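You operate a simulated robot arm through the tools that you are given. There is no shell and no other tool. Be economical: measure what you need, move in short steps, check, and stop when the job is done.

Carry out the task below with a simulated robot arm. There is one attempt and no reset: what you move stays moved.

TASK
The test lamp stays dark: pull the grey module and purge the panel.
Fine: lamp switch off first; grey module into the empty holder; purge on till the ball is up, then off.

The check looks at the end state, three seconds after you hand in, the way a careful person would. Anything else that was tipped, shoved, dropped, spilled or broken makes it a failure.

THE ROBOT
A 6-joint arm with a two-finger parallel gripper, fixed in place. Base frame: the origin is at the foot of the arm, x ahead of it, y to its left, z up; the work surface is at about z = 85. Lengths are in cm, angles in rad, forces in N, time in s.
With the tool pointing down near the work surface it reaches from about 36 to 82 cm from the base axis. Its first joint turns from -2.897 to 2.897 rad. Payload 3.91 kg.
Tool frame: the origin (TCP) lies between the finger pads and is the grasp point; the fingertips stand 3 cm ahead of it; z points along the fingers, y is the line along which they close. The gripper opens to 11 cm. The fingers are 2 cm wide and 1 cm thick; the gripper's body (4.8 by 11.2 cm) begins 5.5 cm behind the TCP.
Orientation is that of the tool frame in the base frame, as [roll, pitch, yaw] about the fixed x, y, z axes, in that order (R = Rz(yaw) Ry(pitch) Rx(roll)). With the fingers straight down and closing along the base's y, the tool's x points along the base's -x, its y along +y and its z along -z.

THE INTERFACE
- The arm moves only by the tool servo_tool. Its argument "series" is text: rows parted by semicolons, each of 7 numbers parted by spaces: the shift along the tool's x, y, z in cm, then the turn, a rotation vector about the tool's x, y, z in rad, then the finger opening in cm, from 0 to 11. In form: x y z ax ay az fingers; .... A call has 1 to 20 rows; each row shifts and turns the commanded pose from where the row before left it, along the tool's axes as they then stand. A row lasts 0.2 s, in which the tool goes at most 5 cm and 0.15 rad; a call with a longer step from one row to the next is refused whole, and so is a gripper value outside its range. A pose out of reach is approached as far as the arm can. The call stops where the force on the tool passes 40 N (or 10 N more than at its start, if that is more) or the arm is blocked; 0.2 s more then pass. The fingers move at their own pace (about 4.5 cm/s each) and stop on an object; they squeeze with about 27 N. The grip force told is the motor's: it shows also when the fingers shut on nothing. Time passes only in rows, and 0.2 s behind the last, so rows that do not move let the fingers close. It gives the time, the measured TCP pose, the force on the tool (base axes), the opening and the grip force at its end, in the units of the frame above (readings bear some noise).
- Cameras (640 x 400 px; columns grow to the right, rows downward): "scene" is fixed at [38.76, -65.91, 156.65]; the picture's right is [0.99, 0.11, 0.00], its down [0.04, -0.33, -0.94] and it looks along [-0.11, 0.94, -0.34] (base axes); focal length 342 px, centre (320, 200). "wrist" rides on the gripper at [7.7, 0.7, -11.4] in the tool frame; the picture's right is [-0.09, 1.00, 0.00], its down [-0.80, -0.07, -0.59] and it looks along [-0.59, -0.05, 0.80] (tool axes); focal length 270 px, centre (320, 200).
- grab_frame(camera): a new picture of that camera. The clock stands still meanwhile.
- move_column(by): slides the trunk up (or, below 0, down) by that many cm; the arm rides with it, the base frame stays. It gives what a move gives, with no picture.
- probe_pixels(camera, pixels): there is no depth. For up to 12 entries [column, row, z] of the newest picture of that camera ("zoom" is the newest enlarged one), the place [x, y] in the base frame at which the ray of that pixel passes the height z, good to about 0.2 cm, but the place of the scene camera against the robot may be out by one fixed shift of up to 2.5 cm in any direction. The clock stands still meanwhile.
- inspect(camera, box): a new picture of the part [left, top, right, bottom] of that camera's present view, enlarged. The clock stands still meanwhile.
- hand_in(): hands the job in; it is judged then, once.

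Work in short steps. Measure before you move; look again where a grasp or a placing could have gone wrong, and mend it. You have 80 turns and 46 pictures in all, those below and enlarged ones among them. Open the gripper and draw the arm clear of the work before you hand the job in, unless the task says otherwise; then end with one line.

The tools are called after ">>>" by a JSON object that holds its "op" and its "data". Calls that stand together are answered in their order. servo_tool: Moves the arm, as the interface text tells. Its arguments: {"type":"object","properties":{"series":{"type":"string"}},"required":["series"]} The other tools are called the same way: move_column (by) slides the trunk up or down; grab_frame (camera) takes a picture; probe_pixels (camera, pixels) gives the place at which the rays of pixels pass given heights; inspect (camera, box) takes an enlarged picture of a part of a camera's view; hand_in () hands the job in.

At the start:

```text
time_s: 0.0
ee_pos: [24.96, 34.86, 141.94]
ee_rot: [3.141, -0.001, 3.142]
force: [0.1, -1.2, 0.3]
finger_gap: 10.99
grasp_force: 0.2
trunk travel left (down, up): [-55.0, 6.0]
```

scene: 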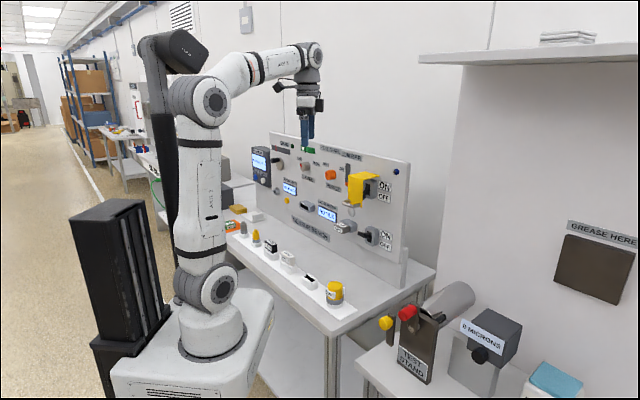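
wrist: 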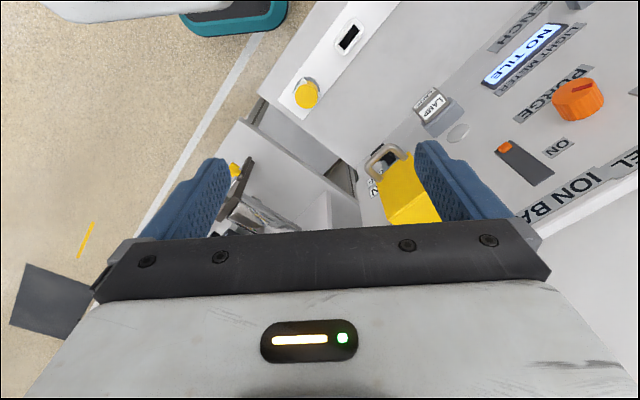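

The panel sits around (250-410, 130-290) in the scene view. I enlarge it to read labels and see its parts.

>>> {"op": "inspect", "data": {"camera": "scene", "box": [240, 125, 420, 240]}}

>>> {"op": "inspect", "data": {"camera": "scene", "box": [215, 190, 415, 315]}}

```text
3.48 times, centred on (330, 182) of scene
```

zoom: 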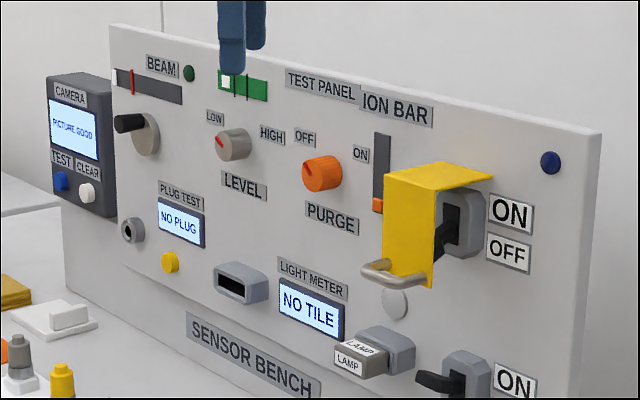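

```text
3.20 times, centred on (315, 252) of scene
```

zoom: 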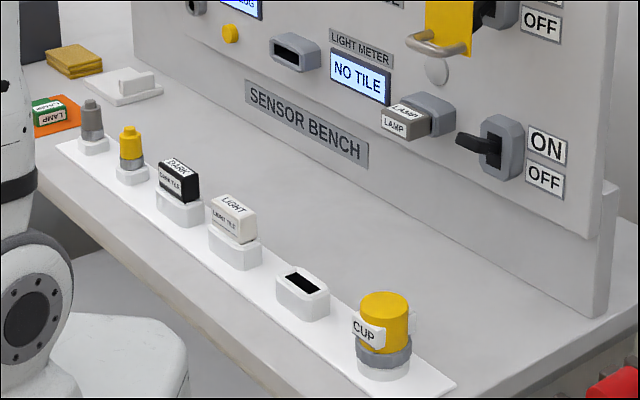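

The lower-right ON/OFF switch by the grey LAMP module (347,228) is the lamp switch. The empty holder is at about (309,281). I probe table-level points to get the layout.

>>> {"op": "probe_pixels", "data": {"camera": "scene", "pixels": [[402, 288, 85], [328, 245, 85], [309, 288, 85], [309, 280, 88], [288, 264, 88], [335, 305, 85], [245, 240, 85], [355, 325, 85], [347, 228, 100], [366, 236, 100], [331, 175, 118], [406, 165, 125]]}}

>>> {"op": "grab_frame", "data": {"camera": "wrist"}}

```text
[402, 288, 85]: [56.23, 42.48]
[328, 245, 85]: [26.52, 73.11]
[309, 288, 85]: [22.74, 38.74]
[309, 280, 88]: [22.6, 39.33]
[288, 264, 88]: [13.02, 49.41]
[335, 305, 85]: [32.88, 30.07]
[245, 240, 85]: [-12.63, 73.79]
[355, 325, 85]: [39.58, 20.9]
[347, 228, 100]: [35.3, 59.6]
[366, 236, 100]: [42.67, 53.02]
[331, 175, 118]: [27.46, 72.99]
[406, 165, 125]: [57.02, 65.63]
```

```text
41 pictures are left
```

wrist: 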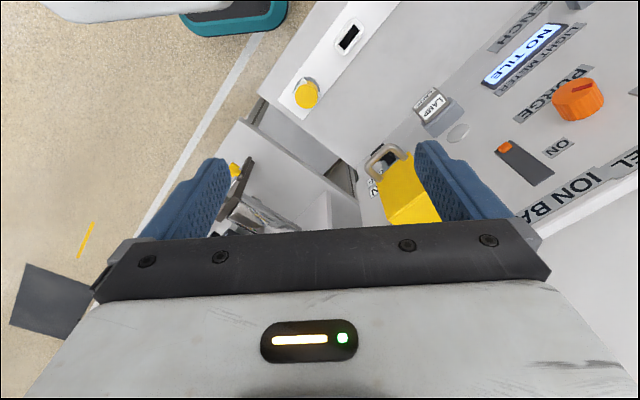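

The bench lies at 45°: the panel faces the robot at about (x+y)/√2 ≈ 70, and the holder row is at about 44. I yaw the tool to face the panel squarely.

>>> {"op": "servo_tool", "data": {"series": "0 0 0 0 0 -0.131 11;0 0 0 0 0 -0.131 11;0 0 0 0 0 -0.131 11;0 0 0 0 0 -0.131 11;0 0 0 0 0 -0.131 11;0 0 0 0 0 -0.1304 11;0 0 0 0 -0.14 0 11;0 0 0 0 -0.14 0 11;0 0 0 0 -0.14 0 11;0 0 0 0 -0.14 0 11"}}

>>> {"op": "grab_frame", "data": {"camera": "wrist"}}

```text
time_s: 2.2
ee_pos: [25.01, 34.9, 141.9]
ee_rot: [3.141, 0.561, -2.358]
force: [-0.3, 0.3, 0.3]
finger_gap: 11.01
grasp_force: 0.1
trunk travel left (down, up): [-55.0, 6.0]
```

```text
40 pictures are left
```

wrist: 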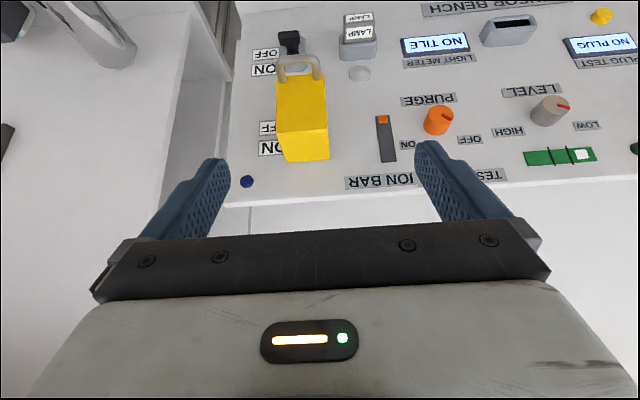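

From here I see the lamp module at (358,30), the lamp switch at (290,42), and the purge knob at (438,120). I lower the trunk for a straighter view so I can triangulate these.

>>> {"op": "probe_pixels", "data": {"camera": "wrist", "pixels": [[359, 34, 100], [359, 34, 105], [289, 42, 100], [289, 42, 105], [437, 122, 110], [437, 122, 115], [384, 119, 110], [384, 119, 115], [360, 75, 105], [360, 75, 110], [300, 62, 105], [300, 62, 110]]}}

>>> {"op": "move_column", "data": {"by": -22}}

>>> {"op": "grab_frame", "data": {"camera": "wrist"}}

```text
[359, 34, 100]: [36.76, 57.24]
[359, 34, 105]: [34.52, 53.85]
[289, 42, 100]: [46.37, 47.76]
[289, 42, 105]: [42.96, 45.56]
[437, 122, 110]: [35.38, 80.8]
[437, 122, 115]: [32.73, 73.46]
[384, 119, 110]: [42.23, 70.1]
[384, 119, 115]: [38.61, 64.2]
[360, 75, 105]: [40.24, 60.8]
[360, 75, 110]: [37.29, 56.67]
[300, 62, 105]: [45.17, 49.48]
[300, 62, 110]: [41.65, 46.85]
```

```text
time_s: 4.5
ee_pos: [25.04, 34.92, 119.91]
ee_rot: [-3.141, 0.562, -2.355]
force: [-0.1, -0.7, -0.3]
finger_gap: 11.01
grasp_force: 0.2
trunk travel left (down, up): [-33.0, 28.0]
```

```text
39 pictures are left
```

wrist: 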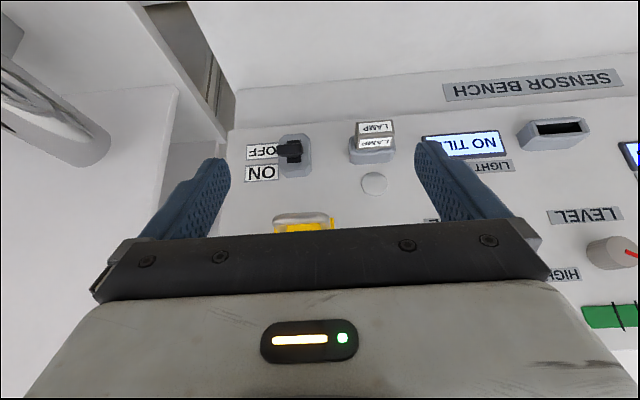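

Zooming on the switch and module to read the lever state.

>>> {"op": "inspect", "data": {"camera": "wrist", "box": [235, 110, 435, 235]}}

>>> {"op": "inspect", "data": {"camera": "scene", "box": [325, 160, 405, 260]}}

>>> {"op": "probe_pixels", "data": {"camera": "wrist", "pixels": [[376, 143, 100], [376, 143, 103], [376, 128, 100], [376, 128, 103], [374, 183, 100], [374, 183, 105], [296, 158, 98], [296, 158, 103], [262, 151, 98], [262, 173, 103]]}}

```text
3.20 times, centred on (335, 172) of wrist
```

zoom: 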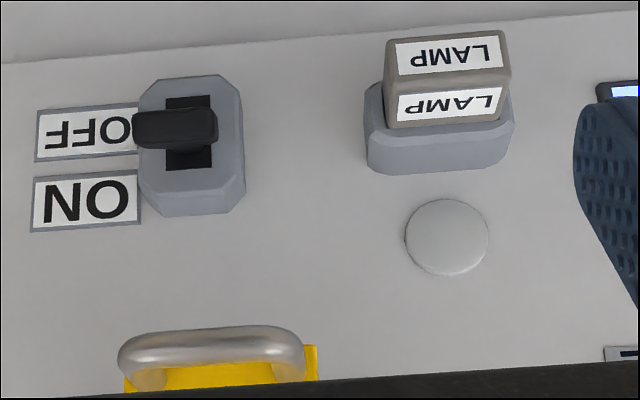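

```text
4.00 times, centred on (365, 210) of scene
```

zoom: 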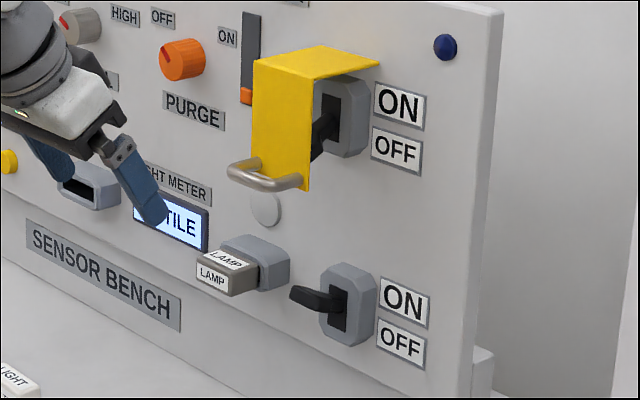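

```text
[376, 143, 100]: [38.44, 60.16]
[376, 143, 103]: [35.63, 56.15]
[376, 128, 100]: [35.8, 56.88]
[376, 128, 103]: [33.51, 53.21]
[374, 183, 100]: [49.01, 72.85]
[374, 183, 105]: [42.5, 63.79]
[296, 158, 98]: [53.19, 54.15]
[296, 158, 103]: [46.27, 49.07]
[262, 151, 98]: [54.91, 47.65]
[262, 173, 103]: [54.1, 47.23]
```

The lower lever is tilted up (ON), so it must go down. Triangulating gives these positions: lever at d≈63.8, s≈-1.7, z≈104; module top at d≈63.3, s≈-13.8, z≈104; cover handle at z≈117. I pitch to 25° below horizontal and approach the switch.

>>> {"op": "servo_tool", "data": {"series": "0 0 0 0 -0.1433 0 8;0 0 0 0 -0.1433 0 8;0 0 0 0 -0.1433 0 8;0 0 0 0 -0.1433 0 8;1.85 -1.06 2.19 0 0 0 8;1.85 -1.06 2.19 0 0 0 8;1.85 -1.06 2.19 0 0 0 8;1.85 -1.06 2.19 0 0 0 8;1.85 -1.06 2.19 0 0 0 8;0 0 0 0 0 0 8"}}

>>> {"op": "grab_frame", "data": {"camera": "wrist"}}

```text
time_s: 6.7
ee_pos: [32.97, 35.51, 106.94]
ee_rot: [3.138, 1.132, -2.356]
force: [-0.1, 0.1, -0.1]
finger_gap: 8.0
grasp_force: 0.1
trunk travel left (down, up): [-33.0, 28.0]
```

```text
36 pictures are left
```

wrist: 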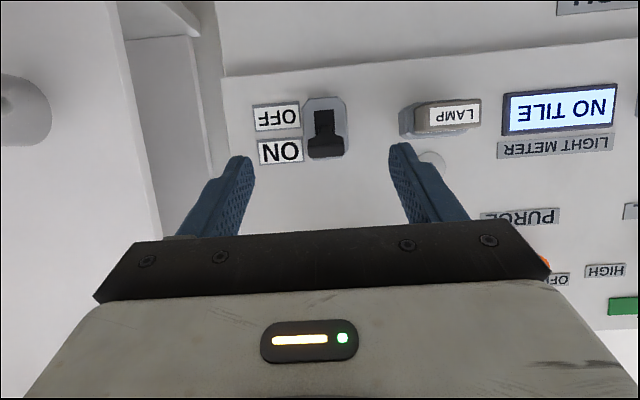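

The lever end is at (326,143) in the ON position, so z≈104.6 and s≈-2. I move in with the fingers straddling it.

>>> {"op": "servo_tool", "data": {"series": "-.97 .05 3.03 0 0 0 7;-.97 .05 3.03 0 0 0 7;-.97 .05 3.03 0 0 0 7;-.97 .05 3.03 0 0 0 7;0 0 0 0 0 0 7"}}

>>> {"op": "grab_frame", "data": {"camera": "wrist"}}

```text
time_s: 7.9
ee_pos: [41.76, 44.57, 105.21]
ee_rot: [-3.141, 1.132, -2.357]
force: [0.6, 1.2, 0.8]
finger_gap: 6.99
grasp_force: 0.1
trunk travel left (down, up): [-33.0, 28.0]
```

```text
35 pictures are left
```

wrist: 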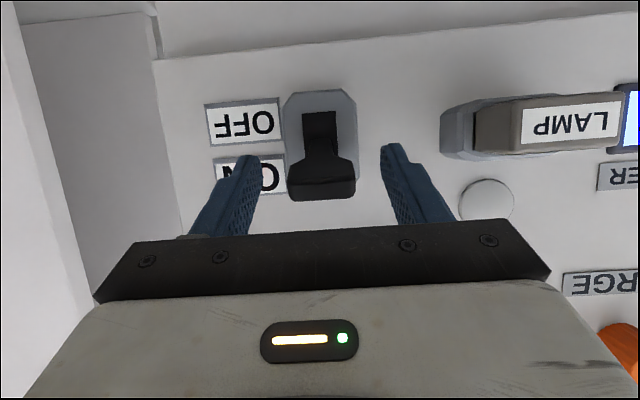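

The TCP projects at (320,190), right at the lever's paddle. I close on it, then ease it down about 4.5 cm.

>>> {"op": "servo_tool", "data": {"series": "0 0 0 0 0 0 2;0 0 0 0 0 0 2;0 0 0 0 0 0 2;0 0 0 0 0 0 2;.453 0 .21 0 0 0 2;.453 0 .21 0 0 0 2;.453 0 .21 0 0 0 2;.453 0 .21 0 0 0 2;.453 0 .21 0 0 0 2;.453 0 .21 0 0 0 2;.453 0 .21 0 0 0 2;.453 0 .21 0 0 0 2;.453 0 .21 0 0 0 2"}}

>>> {"op": "grab_frame", "data": {"camera": "wrist"}}

```text
time_s: 10.7
ee_pos: [41.75, 44.55, 101.04]
ee_rot: [-3.139, 1.141, -2.353]
force: [-1.7, 12.4, 25.4]
finger_gap: 3.54
grasp_force: 44.7
trunk travel left (down, up): [-33.0, 28.0]
```

```text
34 pictures are left
```

wrist: 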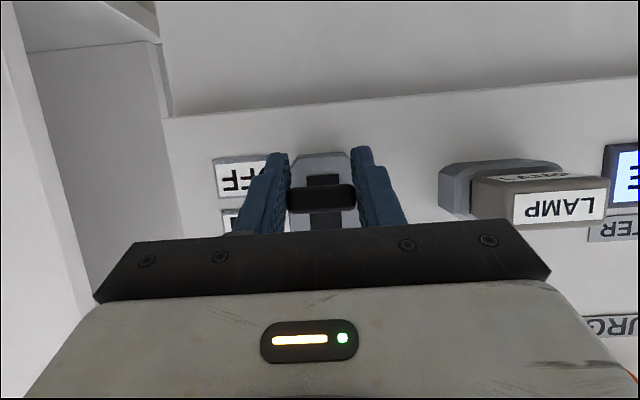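

The force rose to about 25 N, so the lever seems to be at its stop. I release, back off and look.

>>> {"op": "servo_tool", "data": {"series": "-.2 0 -.1 0 0 0 7;0 0 0 0 0 0 7;0 0 0 0 0 0 7;0 0 -3 0 0 0 7;0 0 -3 0 0 0 7;-1 0 -3 0 0 0 7;-1 0 -2 0 0 0 7;0 0 0 0 0 0 7"}}

>>> {"op": "grab_frame", "data": {"camera": "wrist"}}

>>> {"op": "inspect", "data": {"camera": "scene", "box": [325, 160, 405, 260]}}

```text
time_s: 12.5
ee_pos: [35.22, 38.09, 107.58]
ee_rot: [3.141, 1.133, -2.357]
force: [-0.1, -0.3, -0.5]
finger_gap: 7.0
grasp_force: 0.2
trunk travel left (down, up): [-33.0, 28.0]
```

```text
33 pictures are left
```

wrist: 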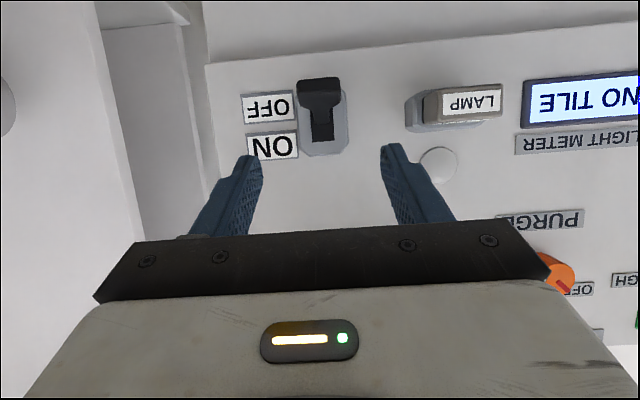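

```text
4.00 times, centred on (365, 210) of scene
```

zoom: 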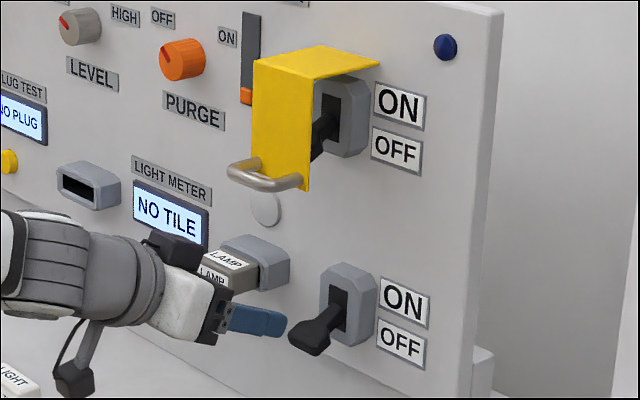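

The lever now points down at OFF. Next I level the tool and shift in front of the LAMP module (s≈-14.1, z≈103).

>>> {"op": "servo_tool", "data": {"series": "0 0 0 0 -0.146 0 9;0 0 0 0 -0.146 0 9;0 0 0 0 -0.1455 0 9;1.125 3.02 0 0 0 0 9;1.125 3.02 0 0 0 0 9;1.125 3.02 0 0 0 0 9;1.125 3.02 0 0 0 0 9;0 0 0 0 0 0 9"}}

>>> {"op": "grab_frame", "data": {"camera": "wrist"}}

```text
time_s: 14.3
ee_pos: [26.8, 46.6, 102.97]
ee_rot: [-1.612, 1.571, -0.826]
force: [-0.6, 0.0, -1.0]
finger_gap: 9.01
grasp_force: 0.1
trunk travel left (down, up): [-33.0, 28.0]
```

```text
31 pictures are left
```

wrist: 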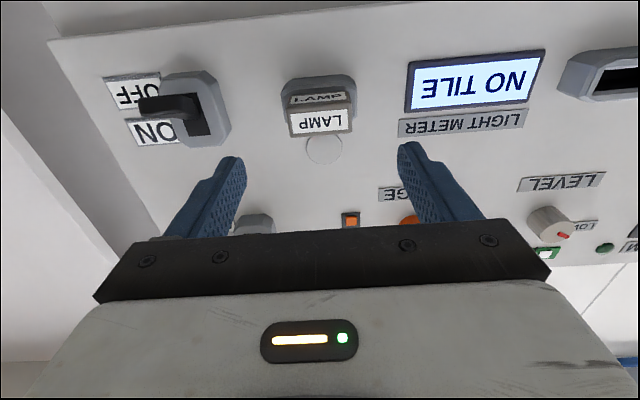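

The module front is at (320,121) and lines up with the TCP in s and z. I advance 8.8 cm so the fingertips straddle it just short of the socket.

>>> {"op": "servo_tool", "data": {"series": "0 0 2.5 0 0 0 8;0 0 2.5 0 0 0 8;0 0 2 0 0 0 8;0 0 1 0 0 0 8;0 0 .8 0 0 0 8;0 0 0 0 0 0 8"}}

>>> {"op": "grab_frame", "data": {"camera": "wrist"}}

>>> {"op": "inspect", "data": {"camera": "scene", "box": [300, 190, 400, 260]}}

```text
time_s: 15.7
ee_pos: [32.99, 52.79, 103.02]
ee_rot: [0.255, 1.571, 1.038]
force: [-0.6, -0.4, 0.1]
finger_gap: 8.0
grasp_force: 0.0
trunk travel left (down, up): [-33.0, 28.0]
```

```text
30 pictures are left
```

wrist: 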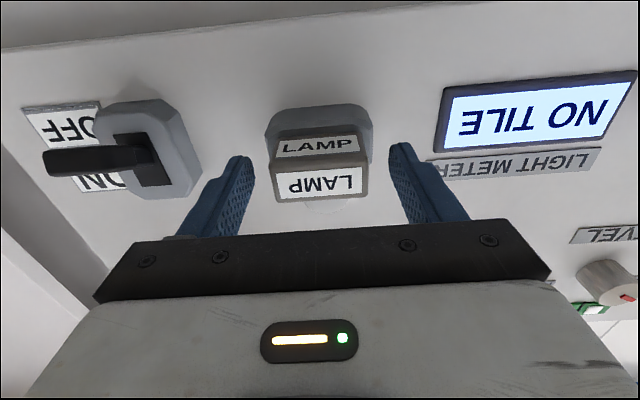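

```text
5.71 times, centred on (350, 225) of scene
```

zoom: 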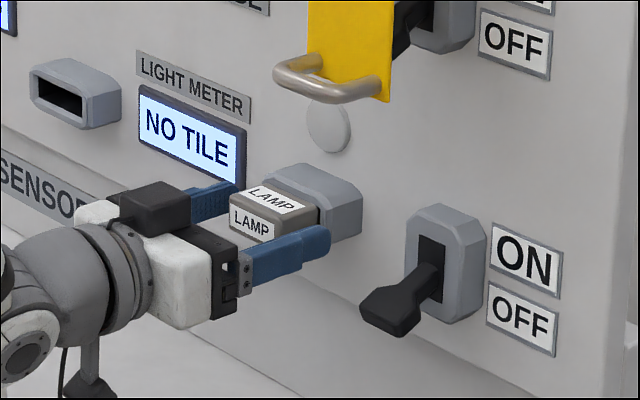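

The fingers straddle the module and its face is about 1.3 cm ahead of the TCP. I advance 0.7 cm, raise 0.3 cm, and close.

>>> {"op": "servo_tool", "data": {"series": "-.3 0 .4 0 0 0 8;0 0 .3 0 0 0 8;0 0 0 0 0 0 4;0 0 0 0 0 0 4;0 0 0 0 0 0 4;0 0 0 0 0 0 4;0 0 0 0 0 0 4"}}

```text
time_s: 17.3
ee_pos: [33.44, 53.37, 103.21]
ee_rot: [-2.965, 1.57, -2.181]
force: [0.7, 0.0, -0.5]
finger_gap: 5.19
grasp_force: 26.9
trunk travel left (down, up): [-33.0, 28.0]
```

The grip closed at 5.19 cm on the module. I pull straight out slowly.

>>> {"op": "servo_tool", "data": {"series": "0 0 -.4 0 0 0 4;0 0 -.4 0 0 0 4;0 0 -.4 0 0 0 4;0 0 -.5 0 0 0 4;0 0 -.7 0 0 0 4;0 0 -.8 0 0 0 4;0 0 -.8 0 0 0 4;0 0 -1 0 0 0 4;0 0 -1 0 0 0 4;0 0 -1 0 0 0 4;0 0 -1 0 0 0 4"}}

>>> {"op": "grab_frame", "data": {"camera": "wrist"}}

>>> {"op": "inspect", "data": {"camera": "scene", "box": [260, 180, 400, 300]}}

```text
time_s: 19.7
ee_pos: [27.81, 47.59, 103.36]
ee_rot: [-2.98, 1.571, -2.193]
force: [-0.4, -0.2, -0.1]
finger_gap: 5.15
grasp_force: 26.2
trunk travel left (down, up): [-33.0, 28.0]
```

```text
28 pictures are left
```

wrist: 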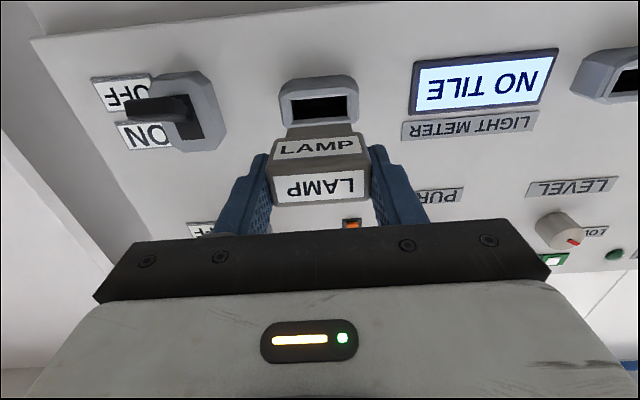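

```text
3.33 times, centred on (330, 240) of scene
```

zoom: 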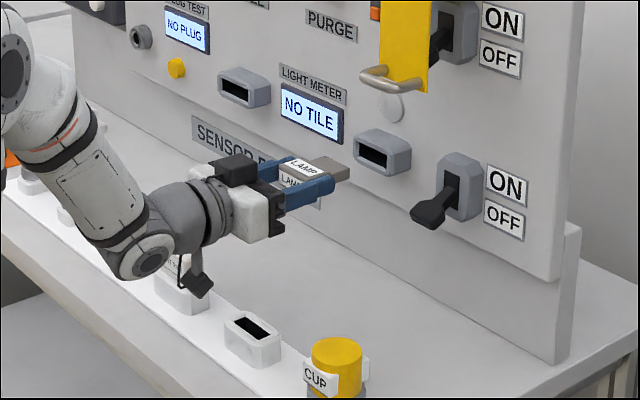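

The module is out and its socket is empty. I lift it and pitch the tool to straight down.

>>> {"op": "servo_tool", "data": {"series": "-3.5 0 -.5 0 0 0 4;-3.5 0 -.5 0 0 0 4;-3.5 0 -.5 0 0 0 4;-3.5 0 -.5 0 0 0 4;0 0 0 0 .1428 0 4;0 0 0 0 .1428 0 4;0 0 0 0 .1428 0 4;0 0 0 0 .1428 0 4;0 0 0 0 .1428 0 4;0 0 0 0 .1428 0 4;0 0 0 0 .1428 0 4;0 0 0 0 .1428 0 4;0 0 0 0 .1428 0 4;0 0 0 0 .1428 0 4;0 0 0 0 .1428 0 4;1.5 0 0 0 0 0 4;1.5 0 0 0 0 0 4;0 0 0 0 0 0 4"}}

>>> {"op": "grab_frame", "data": {"camera": "wrist"}}

>>> {"op": "grab_frame", "data": {"camera": "scene"}}

```text
time_s: 23.5
ee_pos: [24.32, 43.87, 117.35]
ee_rot: [-3.142, 0.0, -2.357]
force: [-0.4, -0.2, 0.1]
finger_gap: 5.12
grasp_force: 27.3
trunk travel left (down, up): [-33.0, 28.0]
```

```text
26 pictures are left
```

wrist: 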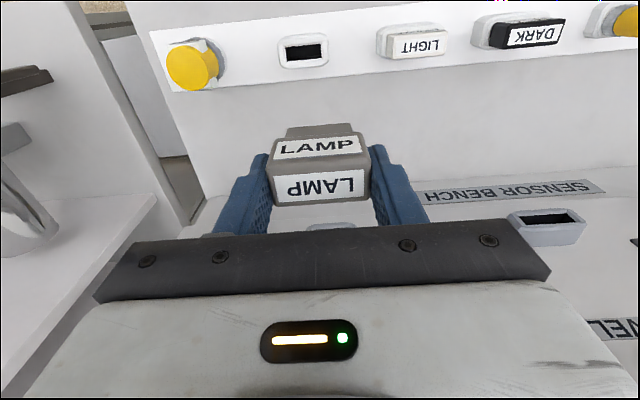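

```text
25 pictures are left
```

scene: 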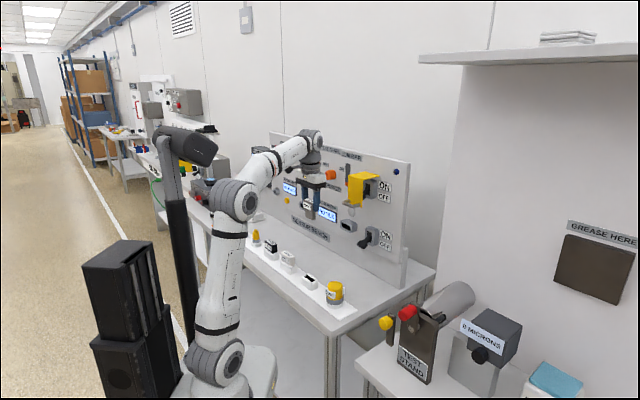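

Holding the module vertically, I see the empty holder slot at (303,51). I probe it at a few heights, plus neighbours.

>>> {"op": "probe_pixels", "data": {"camera": "wrist", "pixels": [[303, 51, 87], [303, 51, 89], [303, 51, 91], [286, 46, 89], [321, 43, 89], [321, 56, 89], [287, 60, 89]]}}

>>> {"op": "inspect", "data": {"camera": "wrist", "box": [240, 20, 400, 210]}}

```text
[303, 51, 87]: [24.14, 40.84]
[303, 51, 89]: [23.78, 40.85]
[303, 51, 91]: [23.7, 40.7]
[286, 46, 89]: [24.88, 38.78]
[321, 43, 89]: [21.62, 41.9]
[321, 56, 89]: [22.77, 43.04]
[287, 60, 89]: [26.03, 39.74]
```

```text
2.11 times, centred on (320, 115) of wrist
```

zoom: 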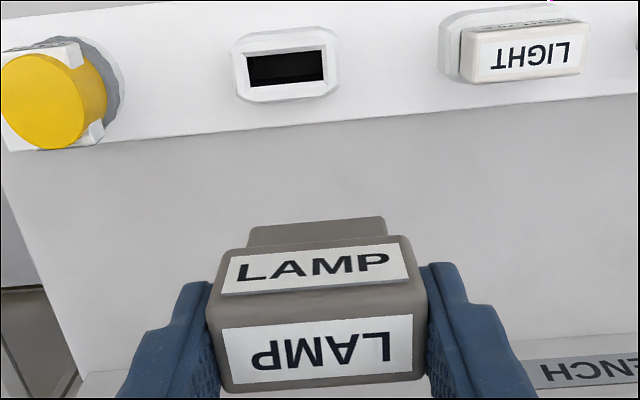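

The slot centre is at about (23.7,40.85), so s≈-12.1, d≈45.6. I move above it and lower to a hover at z≈99, then compare the plug with the slot.

>>> {"op": "servo_tool", "data": {"series": "1.3 -.88 0 0 0 0 4;1.35 -.89 0 0 0 0 4;0 0 3.5 0 0 0 4;0 0 3.5 0 0 0 4;0 0 3.5 0 0 0 4;0 0 3.5 0 0 0 4;0 0 2.5 0 0 0 4;0 0 1.8 0 0 0 4;0 0 0 0 0 0 4"}}

>>> {"op": "inspect", "data": {"camera": "wrist", "box": [220, 20, 420, 210]}}

>>> {"op": "inspect", "data": {"camera": "scene", "box": [260, 220, 360, 310]}}

```text
time_s: 25.5
ee_pos: [23.72, 40.85, 98.96]
ee_rot: [3.14, 0.0, -2.356]
force: [-0.5, -0.4, -1.1]
finger_gap: 5.14
grasp_force: 27.2
trunk travel left (down, up): [-33.0, 28.0]
```

```text
2.11 times, centred on (320, 115) of wrist
```

zoom: 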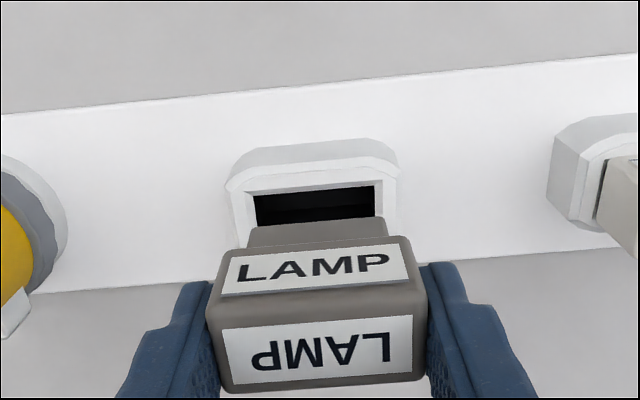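

```text
4.44 times, centred on (310, 265) of scene
```

zoom: 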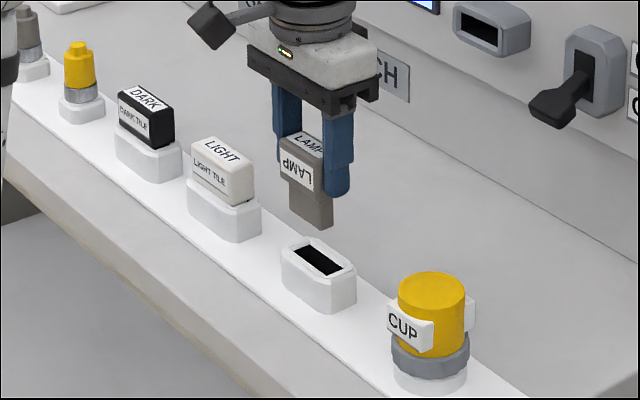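

The plug looks centred along the row and is about 3 cm above the slot. I lower 1.8 cm and compare again.

>>> {"op": "servo_tool", "data": {"series": "0 0 .9 0 0 0 4;0 0 .9 0 0 0 4;0 0 0 0 0 0 4"}}

>>> {"op": "inspect", "data": {"camera": "wrist", "box": [240, 60, 400, 160]}}

>>> {"op": "inspect", "data": {"camera": "scene", "box": [285, 240, 345, 300]}}

```text
time_s: 26.3
ee_pos: [23.6, 40.93, 97.11]
ee_rot: [-3.141, 0.0, -2.355]
force: [0.2, -0.3, -0.2]
finger_gap: 5.14
grasp_force: 27.4
trunk travel left (down, up): [-33.0, 28.0]
```

```text
4.00 times, centred on (320, 110) of wrist
```

zoom: 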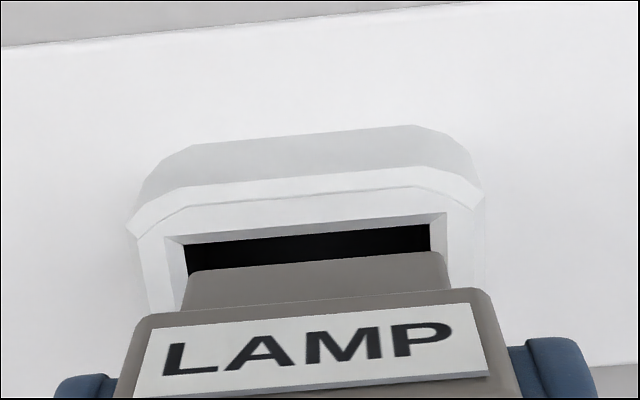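

```text
6.67 times, centred on (315, 270) of scene
```

zoom: 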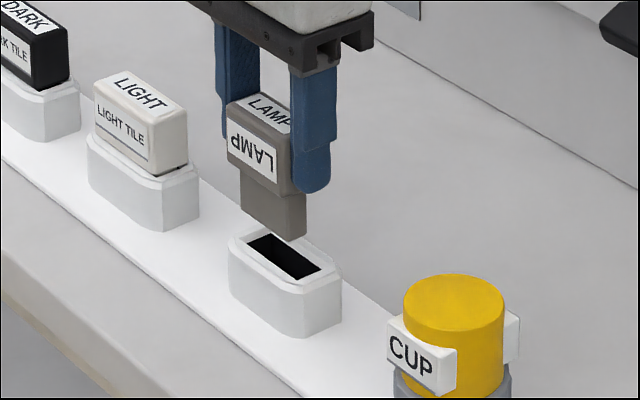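

Plug and slot rims compare well in depth, but the plug is offset by about 0.2 cm in tool +y. I correct that and lower gently with the force guard.

>>> {"op": "servo_tool", "data": {"series": "0 -.2 0 0 0 0 4;0 0 .4 0 0 0 4;0 0 .4 0 0 0 4;0 0 .4 0 0 0 4;0 0 .3 0 0 0 4;0 0 0 0 0 0 4"}}

>>> {"op": "inspect", "data": {"camera": "wrist", "box": [240, 60, 400, 160]}}

>>> {"op": "inspect", "data": {"camera": "scene", "box": [285, 240, 345, 300]}}

```text
time_s: 27.7
ee_pos: [23.93, 40.89, 95.65]
ee_rot: [3.141, 0.0, -2.356]
force: [0.6, 0.1, -1.5]
finger_gap: 5.16
grasp_force: 27.1
trunk travel left (down, up): [-33.0, 28.0]
```

```text
4.00 times, centred on (320, 110) of wrist
```

zoom: 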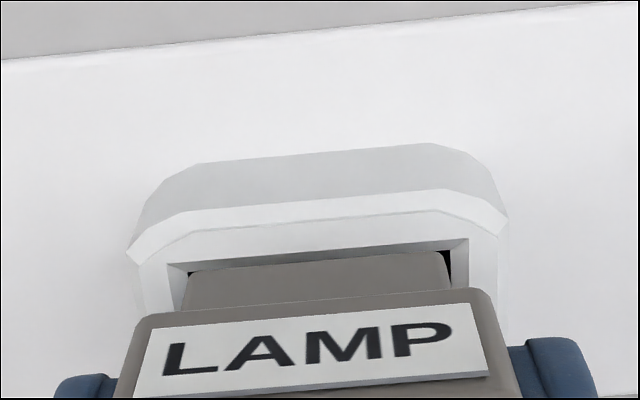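

```text
6.67 times, centred on (315, 270) of scene
```

zoom: 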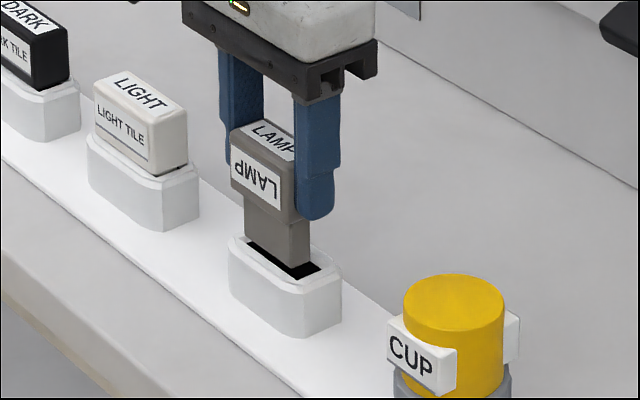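

The plug is now aligned with the slot (both centred at about column 317 in the zoom). I continue lowering in small steps.

>>> {"op": "servo_tool", "data": {"series": "0 0 .3 0 0 0 4;0 0 .3 0 0 0 4;0 0 .3 0 0 0 4;0 0 0 0 0 0 4"}}

>>> {"op": "inspect", "data": {"camera": "wrist", "box": [240, 60, 400, 160]}}

>>> {"op": "inspect", "data": {"camera": "scene", "box": [285, 240, 345, 300]}}

```text
time_s: 28.7
ee_pos: [23.87, 40.85, 94.9]
ee_rot: [3.139, 0.005, -2.358]
force: [6.1, 7.4, 18.8]
finger_gap: 5.2
grasp_force: 27.1
trunk travel left (down, up): [-33.0, 28.0]
```

```text
4.00 times, centred on (320, 110) of wrist
```

zoom: 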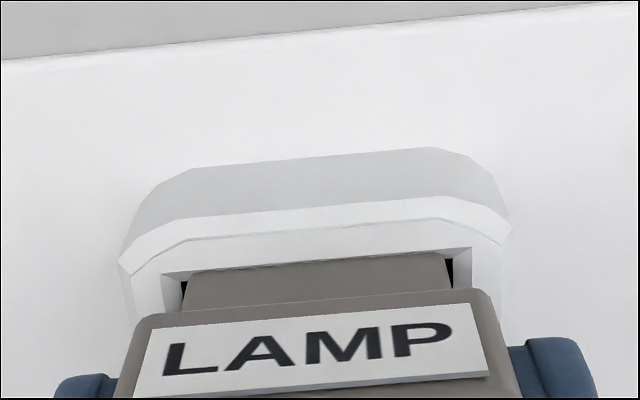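

```text
6.67 times, centred on (315, 270) of scene
```

zoom: 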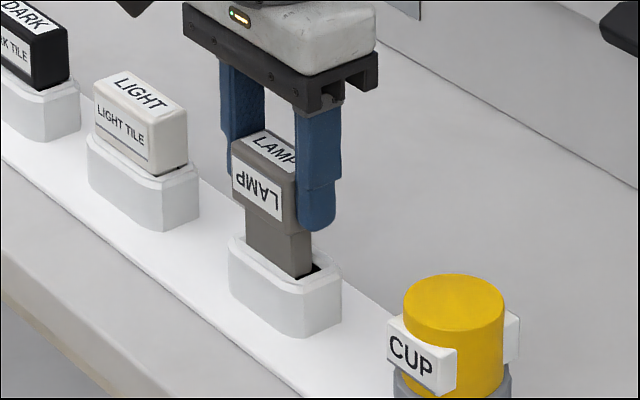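

There is contact with a force toward +d (6,7) and up (19), so the plug rides the robot-side rim. I lift slightly, shift 0.3 cm toward +d, and lower again.

>>> {"op": "servo_tool", "data": {"series": "0 0 -.4 0 0 0 4;-.3 0 0 0 0 0 4;0 0 .3 0 0 0 4;0 0 .3 0 0 0 4;0 0 .3 0 0 0 4;0 0 .3 0 0 0 4;0 0 0 0 0 0 4"}}

```text
time_s: 30.3
ee_pos: [24.2, 41.08, 93.94]
ee_rot: [3.142, 0.001, -2.357]
force: [1.4, 1.5, -0.8]
finger_gap: 5.15
grasp_force: 27.0
trunk travel left (down, up): [-33.0, 28.0]
```

It has entered the slot with no vertical force. I continue down until it seats.

>>> {"op": "servo_tool", "data": {"series": "0 0 .3 0 0 0 4;0 0 .3 0 0 0 4;0 0 .3 0 0 0 4;0 0 .3 0 0 0 4;0 0 .3 0 0 0 4;0 0 .3 0 0 0 4;0 0 0 0 0 0 4"}}

>>> {"op": "inspect", "data": {"camera": "scene", "box": [285, 240, 345, 300]}}

```text
time_s: 31.9
ee_pos: [24.1, 41.07, 92.22]
ee_rot: [-3.142, 0.002, -2.356]
force: [6.5, 5.5, 14.2]
finger_gap: 5.15
grasp_force: 26.8
trunk travel left (down, up): [-33.0, 28.0]
```

```text
6.67 times, centred on (315, 270) of scene
```

zoom: 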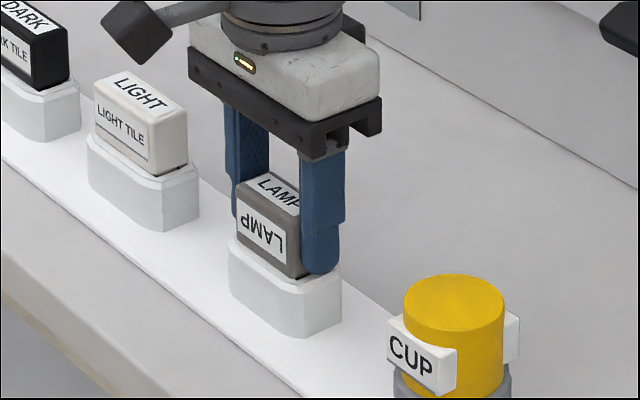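

It looks seated like the LIGHT tile, with 14 N upward. One small extra press confirms, then I release and rise.

>>> {"op": "servo_tool", "data": {"series": "-.05 0 .15 0 0 0 4;0 0 .1 0 0 0 4;0 0 0 0 0 0 4"}}

>>> {"op": "servo_tool", "data": {"series": "0 0 -.15 0 0 0 7.5;0 0 0 0 0 0 7.5;0 0 0 0 0 0 7.5;0 0 -1 0 0 0 7.5;0 0 -2 0 0 0 7.5;0 0 -3 0 0 0 7.5;0 0 -4 0 0 0 7.5;0 0 -4 0 0 0 7.5"}}

>>> {"op": "inspect", "data": {"camera": "scene", "box": [285, 240, 345, 300]}}

>>> {"op": "grab_frame", "data": {"camera": "wrist"}}

```text
time_s: 32.7
ee_pos: [24.23, 41.03, 92.0]
ee_rot: [3.141, 0.002, -2.356]
force: [3.8, 1.0, 26.6]
finger_gap: 5.16
grasp_force: 26.8
trunk travel left (down, up): [-33.0, 28.0]
```

```text
time_s: 34.5
ee_pos: [23.98, 41.03, 106.09]
ee_rot: [3.141, 0.0, -2.354]
force: [0.2, -0.3, 0.7]
finger_gap: 7.53
grasp_force: 0.0
trunk travel left (down, up): [-33.0, 28.0]
```

```text
6.67 times, centred on (315, 270) of scene
```

zoom: 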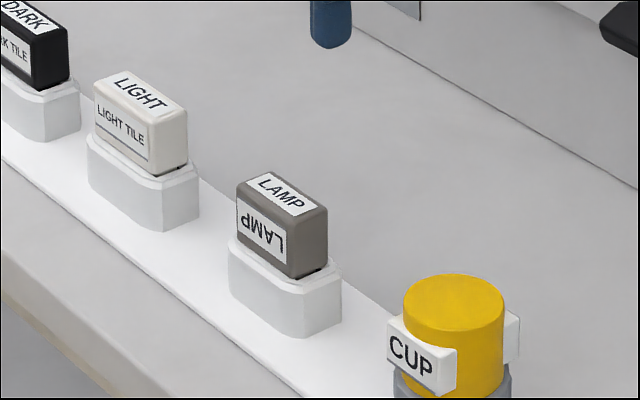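

```text
13 pictures are left
```

wrist: 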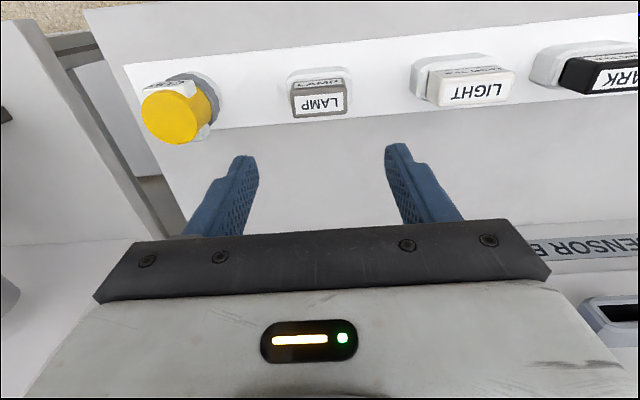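

The grey module sits in the holder. The purge knob estimates to s≈-24.5, z≈121, d≈65, so I level the tool again and move in front of it.

>>> {"op": "servo_tool", "data": {"series": "-1.4 2.48 -3 0 0 0 8;-1.4 2.48 -3 0 0 0 8;-1.4 2.48 -3 0 0 0 8;-1.4 2.48 -3 0 0 0 8;-1.4 2.48 -3 0 0 0 8;0 0 0 0 -.1428 0 8;0 0 0 0 -.1428 0 8;0 0 0 0 -.1428 0 8;0 0 0 0 -.1428 0 8;0 0 0 0 -.1428 0 8;0 0 0 0 -.1428 0 8;0 0 0 0 -.1428 0 8;0 0 0 0 -.1428 0 8;0 0 0 0 -.1428 0 8;0 0 0 0 -.1428 0 8;0 0 0 0 -.1428 0 8;0 0 0 0 0 0 8"}}

>>> {"op": "grab_frame", "data": {"camera": "wrist"}}

```text
time_s: 38.1
ee_pos: [20.24, 54.74, 121.09]
ee_rot: [-2.836, 1.571, -2.048]
force: [0.2, 0.1, -0.1]
finger_gap: 8.0
grasp_force: 0.0
trunk travel left (down, up): [-33.0, 28.0]
```

```text
12 pictures are left
```

wrist: 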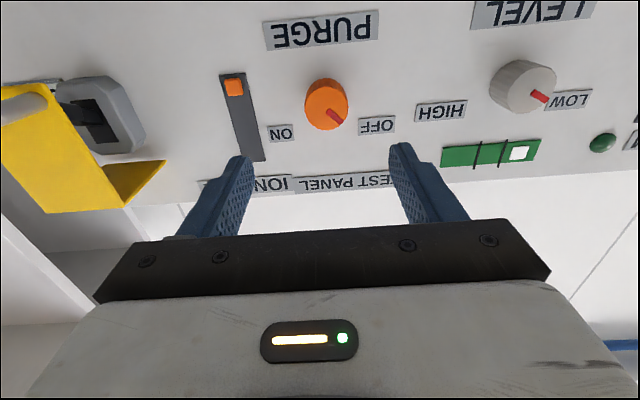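

The knob pointer (336,115) is at OFF and the ball (233,87) is at the bottom. The knob centre (326,104) gives s≈-25.0, z≈120.7, so I correct and advance partway.

>>> {"op": "servo_tool", "data": {"series": ".4 .5 2 0 0 0 7;0 0 2.5 0 0 0 7;0 0 2.5 0 0 0 7;0 0 1.5 0 0 0 7;0 0 0 0 0 0 7"}}

>>> {"op": "grab_frame", "data": {"camera": "wrist"}}

```text
time_s: 39.3
ee_pos: [26.0, 61.04, 120.69]
ee_rot: [-1.498, 1.571, -0.712]
force: [-0.2, 0.2, -0.6]
finger_gap: 7.01
grasp_force: 0.0
trunk travel left (down, up): [-33.0, 28.0]
```

```text
11 pictures are left
```

wrist: 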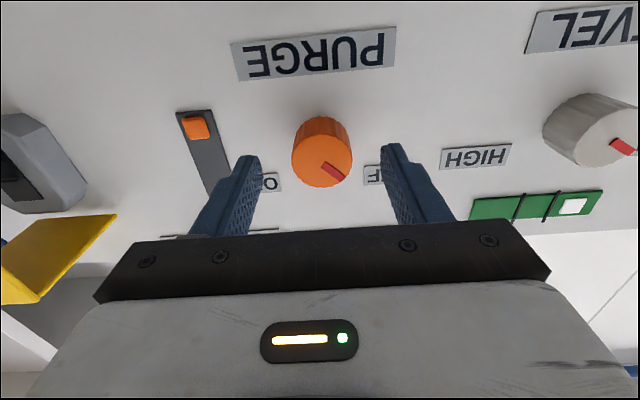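

The knob face triangulates to d≈65.3, z≈120.9, s≈-24.9. I advance 2.3 cm with fingertips short of the panel and close.

>>> {"op": "servo_tool", "data": {"series": "-.2 .08 1 0 0 0 7;0 0 .7 0 0 0 7;0 0 .6 0 0 0 7;0 0 0 0 0 0 2.5;0 0 0 0 0 0 2.5;0 0 0 0 0 0 2.5;0 0 0 0 0 0 2.5;0 0 0 0 0 0 2.5"}}

```text
time_s: 41.1
ee_pos: [27.48, 62.72, 120.82]
ee_rot: [0.771, 1.571, 1.556]
force: [-0.1, 1.8, -0.7]
finger_gap: 3.65
grasp_force: 44.5
trunk travel left (down, up): [-33.0, 28.0]
```

Gripped at 3.65 cm, matching the knob. I turn it clockwise (tool +z) by about 1.57 rad toward ON.

>>> {"op": "servo_tool", "data": {"series": "0 0 0 0 0 .131 2.5;0 0 0 0 0 .131 2.5;0 0 0 0 0 .131 2.5;0 0 0 0 0 .131 2.5;0 0 0 0 0 .131 2.5;0 0 0 0 0 .131 2.5;0 0 0 0 0 .131 2.5;0 0 0 0 0 .131 2.5;0 0 0 0 0 .131 2.5;0 0 0 0 0 .131 2.5;0 0 0 0 0 .131 2.5;0 0 0 0 0 .131 2.5"}}

>>> {"op": "inspect", "data": {"camera": "scene", "box": [280, 140, 380, 220]}}

```text
time_s: 42.9
ee_pos: [27.49, 63.03, 120.94]
ee_rot: [1.601, 0.567, 2.36]
force: [-3.8, -13.8, -6.4]
finger_gap: 3.71
grasp_force: 45.3
out of reach, approached as far as the arm can: row 8
trunk travel left (down, up): [-33.0, 28.0]
stopped in row 8: the force on the tool passed its limit (the readings are from after the stop); the commanded pose is now the measured one
```

```text
5.00 times, centred on (330, 180) of scene
```

zoom: 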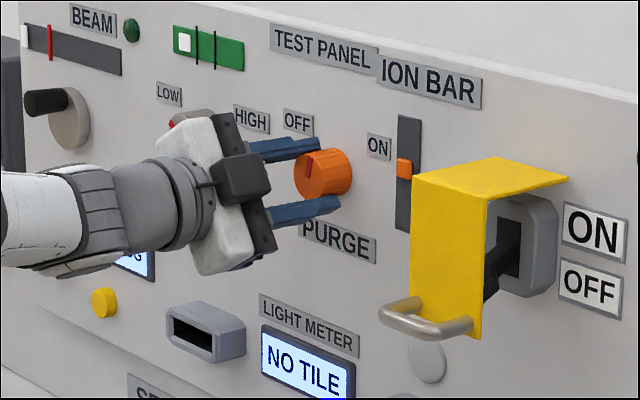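

The wrist reached its limit after about 1 rad, with the pointer nearly upright and the ball midway. I release, back off, turn the wrist back to re-grip from the other side, and check the ball.

>>> {"op": "servo_tool", "data": {"series": "0 0 0 0 0 0 6.5;0 0 0 0 0 0 6.5;0 0 -1.5 0 0 0 6.5;0 0 -2 0 0 0 6.5;0 0 0 0 0 -.14 6.5;0 0 0 0 0 -.14 6.5;0 0 0 0 0 -.14 6.5;0 0 0 0 0 -.14 6.5;0 0 0 0 0 -.14 6.5;0 0 0 0 0 -.14 6.5;0 0 0 0 0 -.14 6.5;0 0 0 0 0 -.14 6.5;0 0 0 0 0 -.14 6.5;0 0 0 0 0 -.14 6.5;0 0 0 0 0 -.14 6.5;0 0 0 0 0 -.14 6.5;0 0 0 0 0 0 6.5"}}

>>> {"op": "inspect", "data": {"camera": "scene", "box": [280, 140, 380, 220]}}

```text
time_s: 46.5
ee_pos: [25.0, 60.69, 121.09]
ee_rot: [-1.61, 0.892, -0.824]
force: [-0.3, -0.7, -0.1]
finger_gap: 6.51
grasp_force: 0.1
trunk travel left (down, up): [-33.0, 28.0]
```

```text
5.00 times, centred on (330, 180) of scene
```

zoom: 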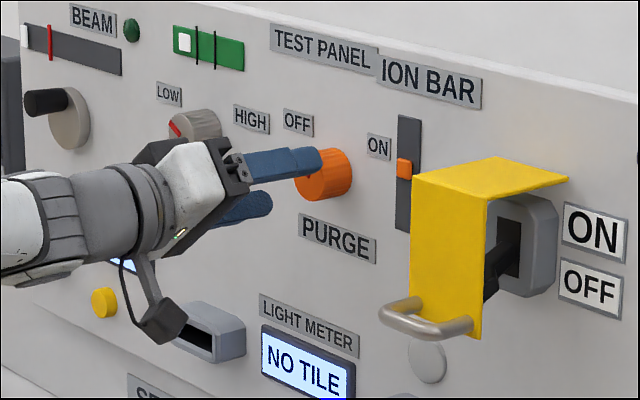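

The ball holds at mid-height, so it follows the knob. I recentre on the knob axis, re-grip, and turn 0.75 rad further toward ON.

>>> {"op": "servo_tool", "data": {"series": ".27 -.17 0 0 0 0 6.5;0 0 1.3 0 0 0 6.5;0 0 1.2 0 0 0 6.5;0 0 .7 0 0 0 6.5;0 0 0 0 0 0 2.5;0 0 0 0 0 0 2.5;0 0 0 0 0 0 2.5;0 0 0 0 0 0 2.5;0 0 0 0 0 .125 2.5;0 0 0 0 0 .125 2.5;0 0 0 0 0 .125 2.5;0 0 0 0 0 .125 2.5;0 0 0 0 0 .125 2.5;0 0 0 0 0 .125 2.5;0 0 0 0 0 0 2.5"}}

>>> {"op": "inspect", "data": {"camera": "scene", "box": [280, 140, 380, 220]}}

```text
time_s: 49.7
ee_pos: [27.35, 62.79, 120.83]
ee_rot: [1.897, 1.494, 2.675]
force: [-3.3, 0.4, -2.1]
finger_gap: 3.71
grasp_force: 45.3
trunk travel left (down, up): [-33.0, 28.0]
```

```text
5.00 times, centred on (330, 180) of scene
```

zoom: 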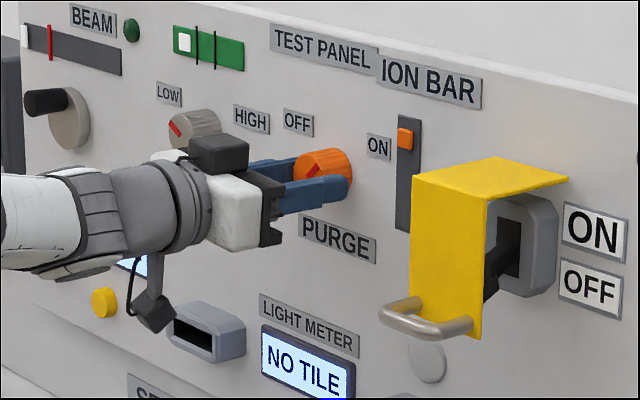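

The ball is near the top but not fully there, and the pointer aims toward ON. I turn 0.45 rad more.

>>> {"op": "servo_tool", "data": {"series": "0 0 0 0 0 .11 2.5;0 0 0 0 0 .11 2.5;0 0 0 0 0 .11 2.5;0 0 0 0 0 .11 2.5;0 0 0 0 0 0 2.5;0 0 0 0 0 0 2.5"}}

>>> {"op": "inspect", "data": {"camera": "scene", "box": [280, 140, 380, 220]}}

```text
time_s: 51.1
ee_pos: [27.41, 62.71, 120.87]
ee_rot: [1.619, 1.057, 2.389]
force: [-4.5, 8.3, 2.8]
finger_gap: 3.67
grasp_force: 45.3
trunk travel left (down, up): [-33.0, 28.0]
```

```text
5.00 times, centred on (330, 180) of scene
```

zoom: 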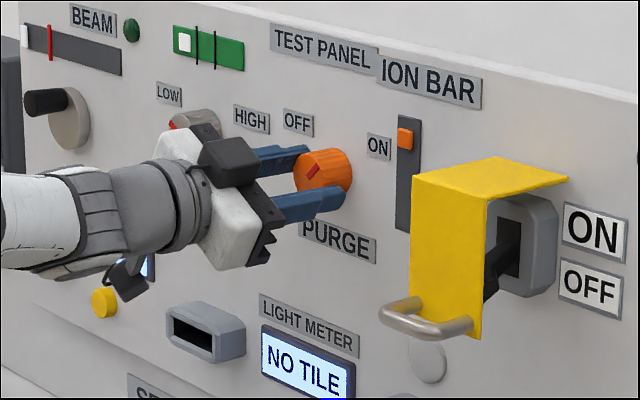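

The ball and pointer didn't move further, so the knob is at its ON stop and the ball is up. Now I turn it back counter-clockwise to OFF.

>>> {"op": "servo_tool", "data": {"series": "0 0 0 0 0 0 2.5;0 0 0 0 0 -.12 2.5;0 0 0 0 0 -.12 2.5;0 0 0 0 0 -.12 2.5;0 0 0 0 0 -.12 2.5;0 0 0 0 0 -.12 2.5;0 0 0 0 0 -.12 2.5;0 0 0 0 0 -.12 2.5;0 0 0 0 0 -.12 2.5;0 0 0 0 0 -.12 2.5;0 0 0 0 0 -.12 2.5;0 0 0 0 0 -.12 2.5;0 0 0 0 0 -.12 2.5;0 0 0 0 0 -.12 2.5;0 0 0 0 0 -.12 2.5;0 0 0 0 0 0 2.5"}}

>>> {"op": "inspect", "data": {"camera": "scene", "box": [280, 140, 380, 220]}}

```text
time_s: 54.5
ee_pos: [27.73, 62.57, 120.95]
ee_rot: [-1.597, 0.404, -0.803]
force: [6.3, -1.9, 6.6]
finger_gap: 3.75
grasp_force: 43.3
trunk travel left (down, up): [-33.0, 28.0]
```

```text
5.00 times, centred on (330, 180) of scene
```

zoom: 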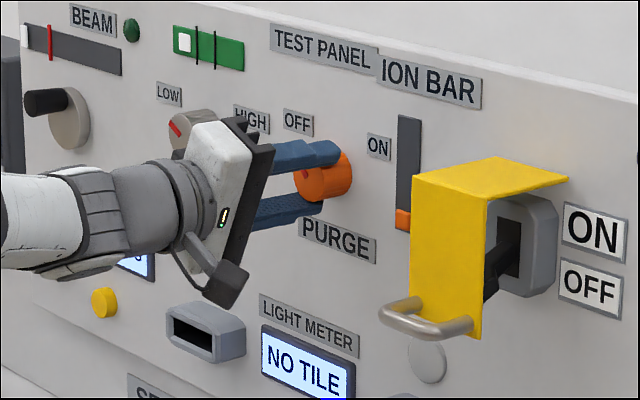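

The ball is down and the pointer is back at OFF. I release and draw the arm back clear of the panel.

>>> {"op": "servo_tool", "data": {"series": "0 0 0 0 0 0 7;0 0 0 0 0 0 7;0 0 -1.5 0 0 0 7;0 0 -3 0 0 0 8;0 0 -4 0 0 0 8;0 0 -4 0 0 0 8;0 0 -3 0 0 0 8;0 0 0 0 0 0 8"}}

>>> {"op": "inspect", "data": {"camera": "scene", "box": [220, 130, 420, 310]}}

>>> {"op": "grab_frame", "data": {"camera": "wrist"}}

```text
time_s: 56.3
ee_pos: [16.43, 51.72, 121.27]
ee_rot: [-1.598, 0.403, -0.805]
force: [0.3, 0.4, -0.4]
finger_gap: 8.01
grasp_force: 0.0
trunk travel left (down, up): [-33.0, 28.0]
```

```text
2.22 times, centred on (320, 220) of scene
```

zoom: 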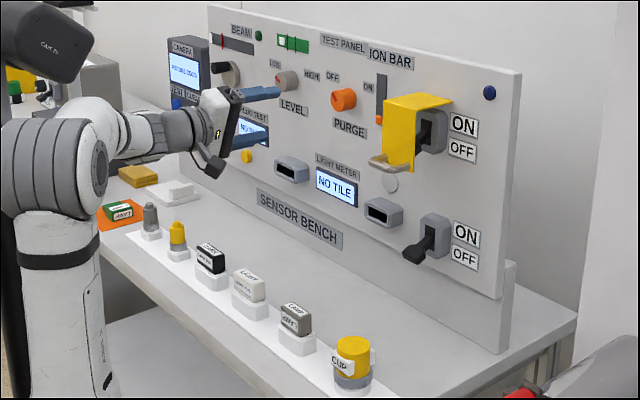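

```text
4 pictures are left
```

wrist: 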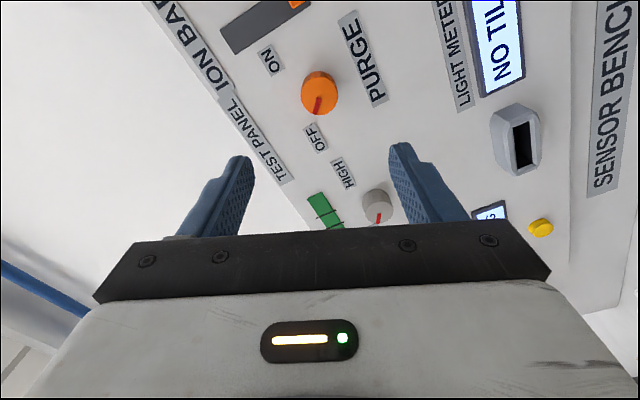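

The knob points at OFF, the ball is down, the lamp switch is at OFF, the grey module is in the holder, and everything else is undisturbed. The arm is clear, so I hand in.

>>> {"op": "hand_in", "data": {}}

```text
The job is handed in.
```

I turned the lamp switch off, moved the grey module into the empty holder, and ran the purge until the ball rose, then turned it off; the job is handed in.
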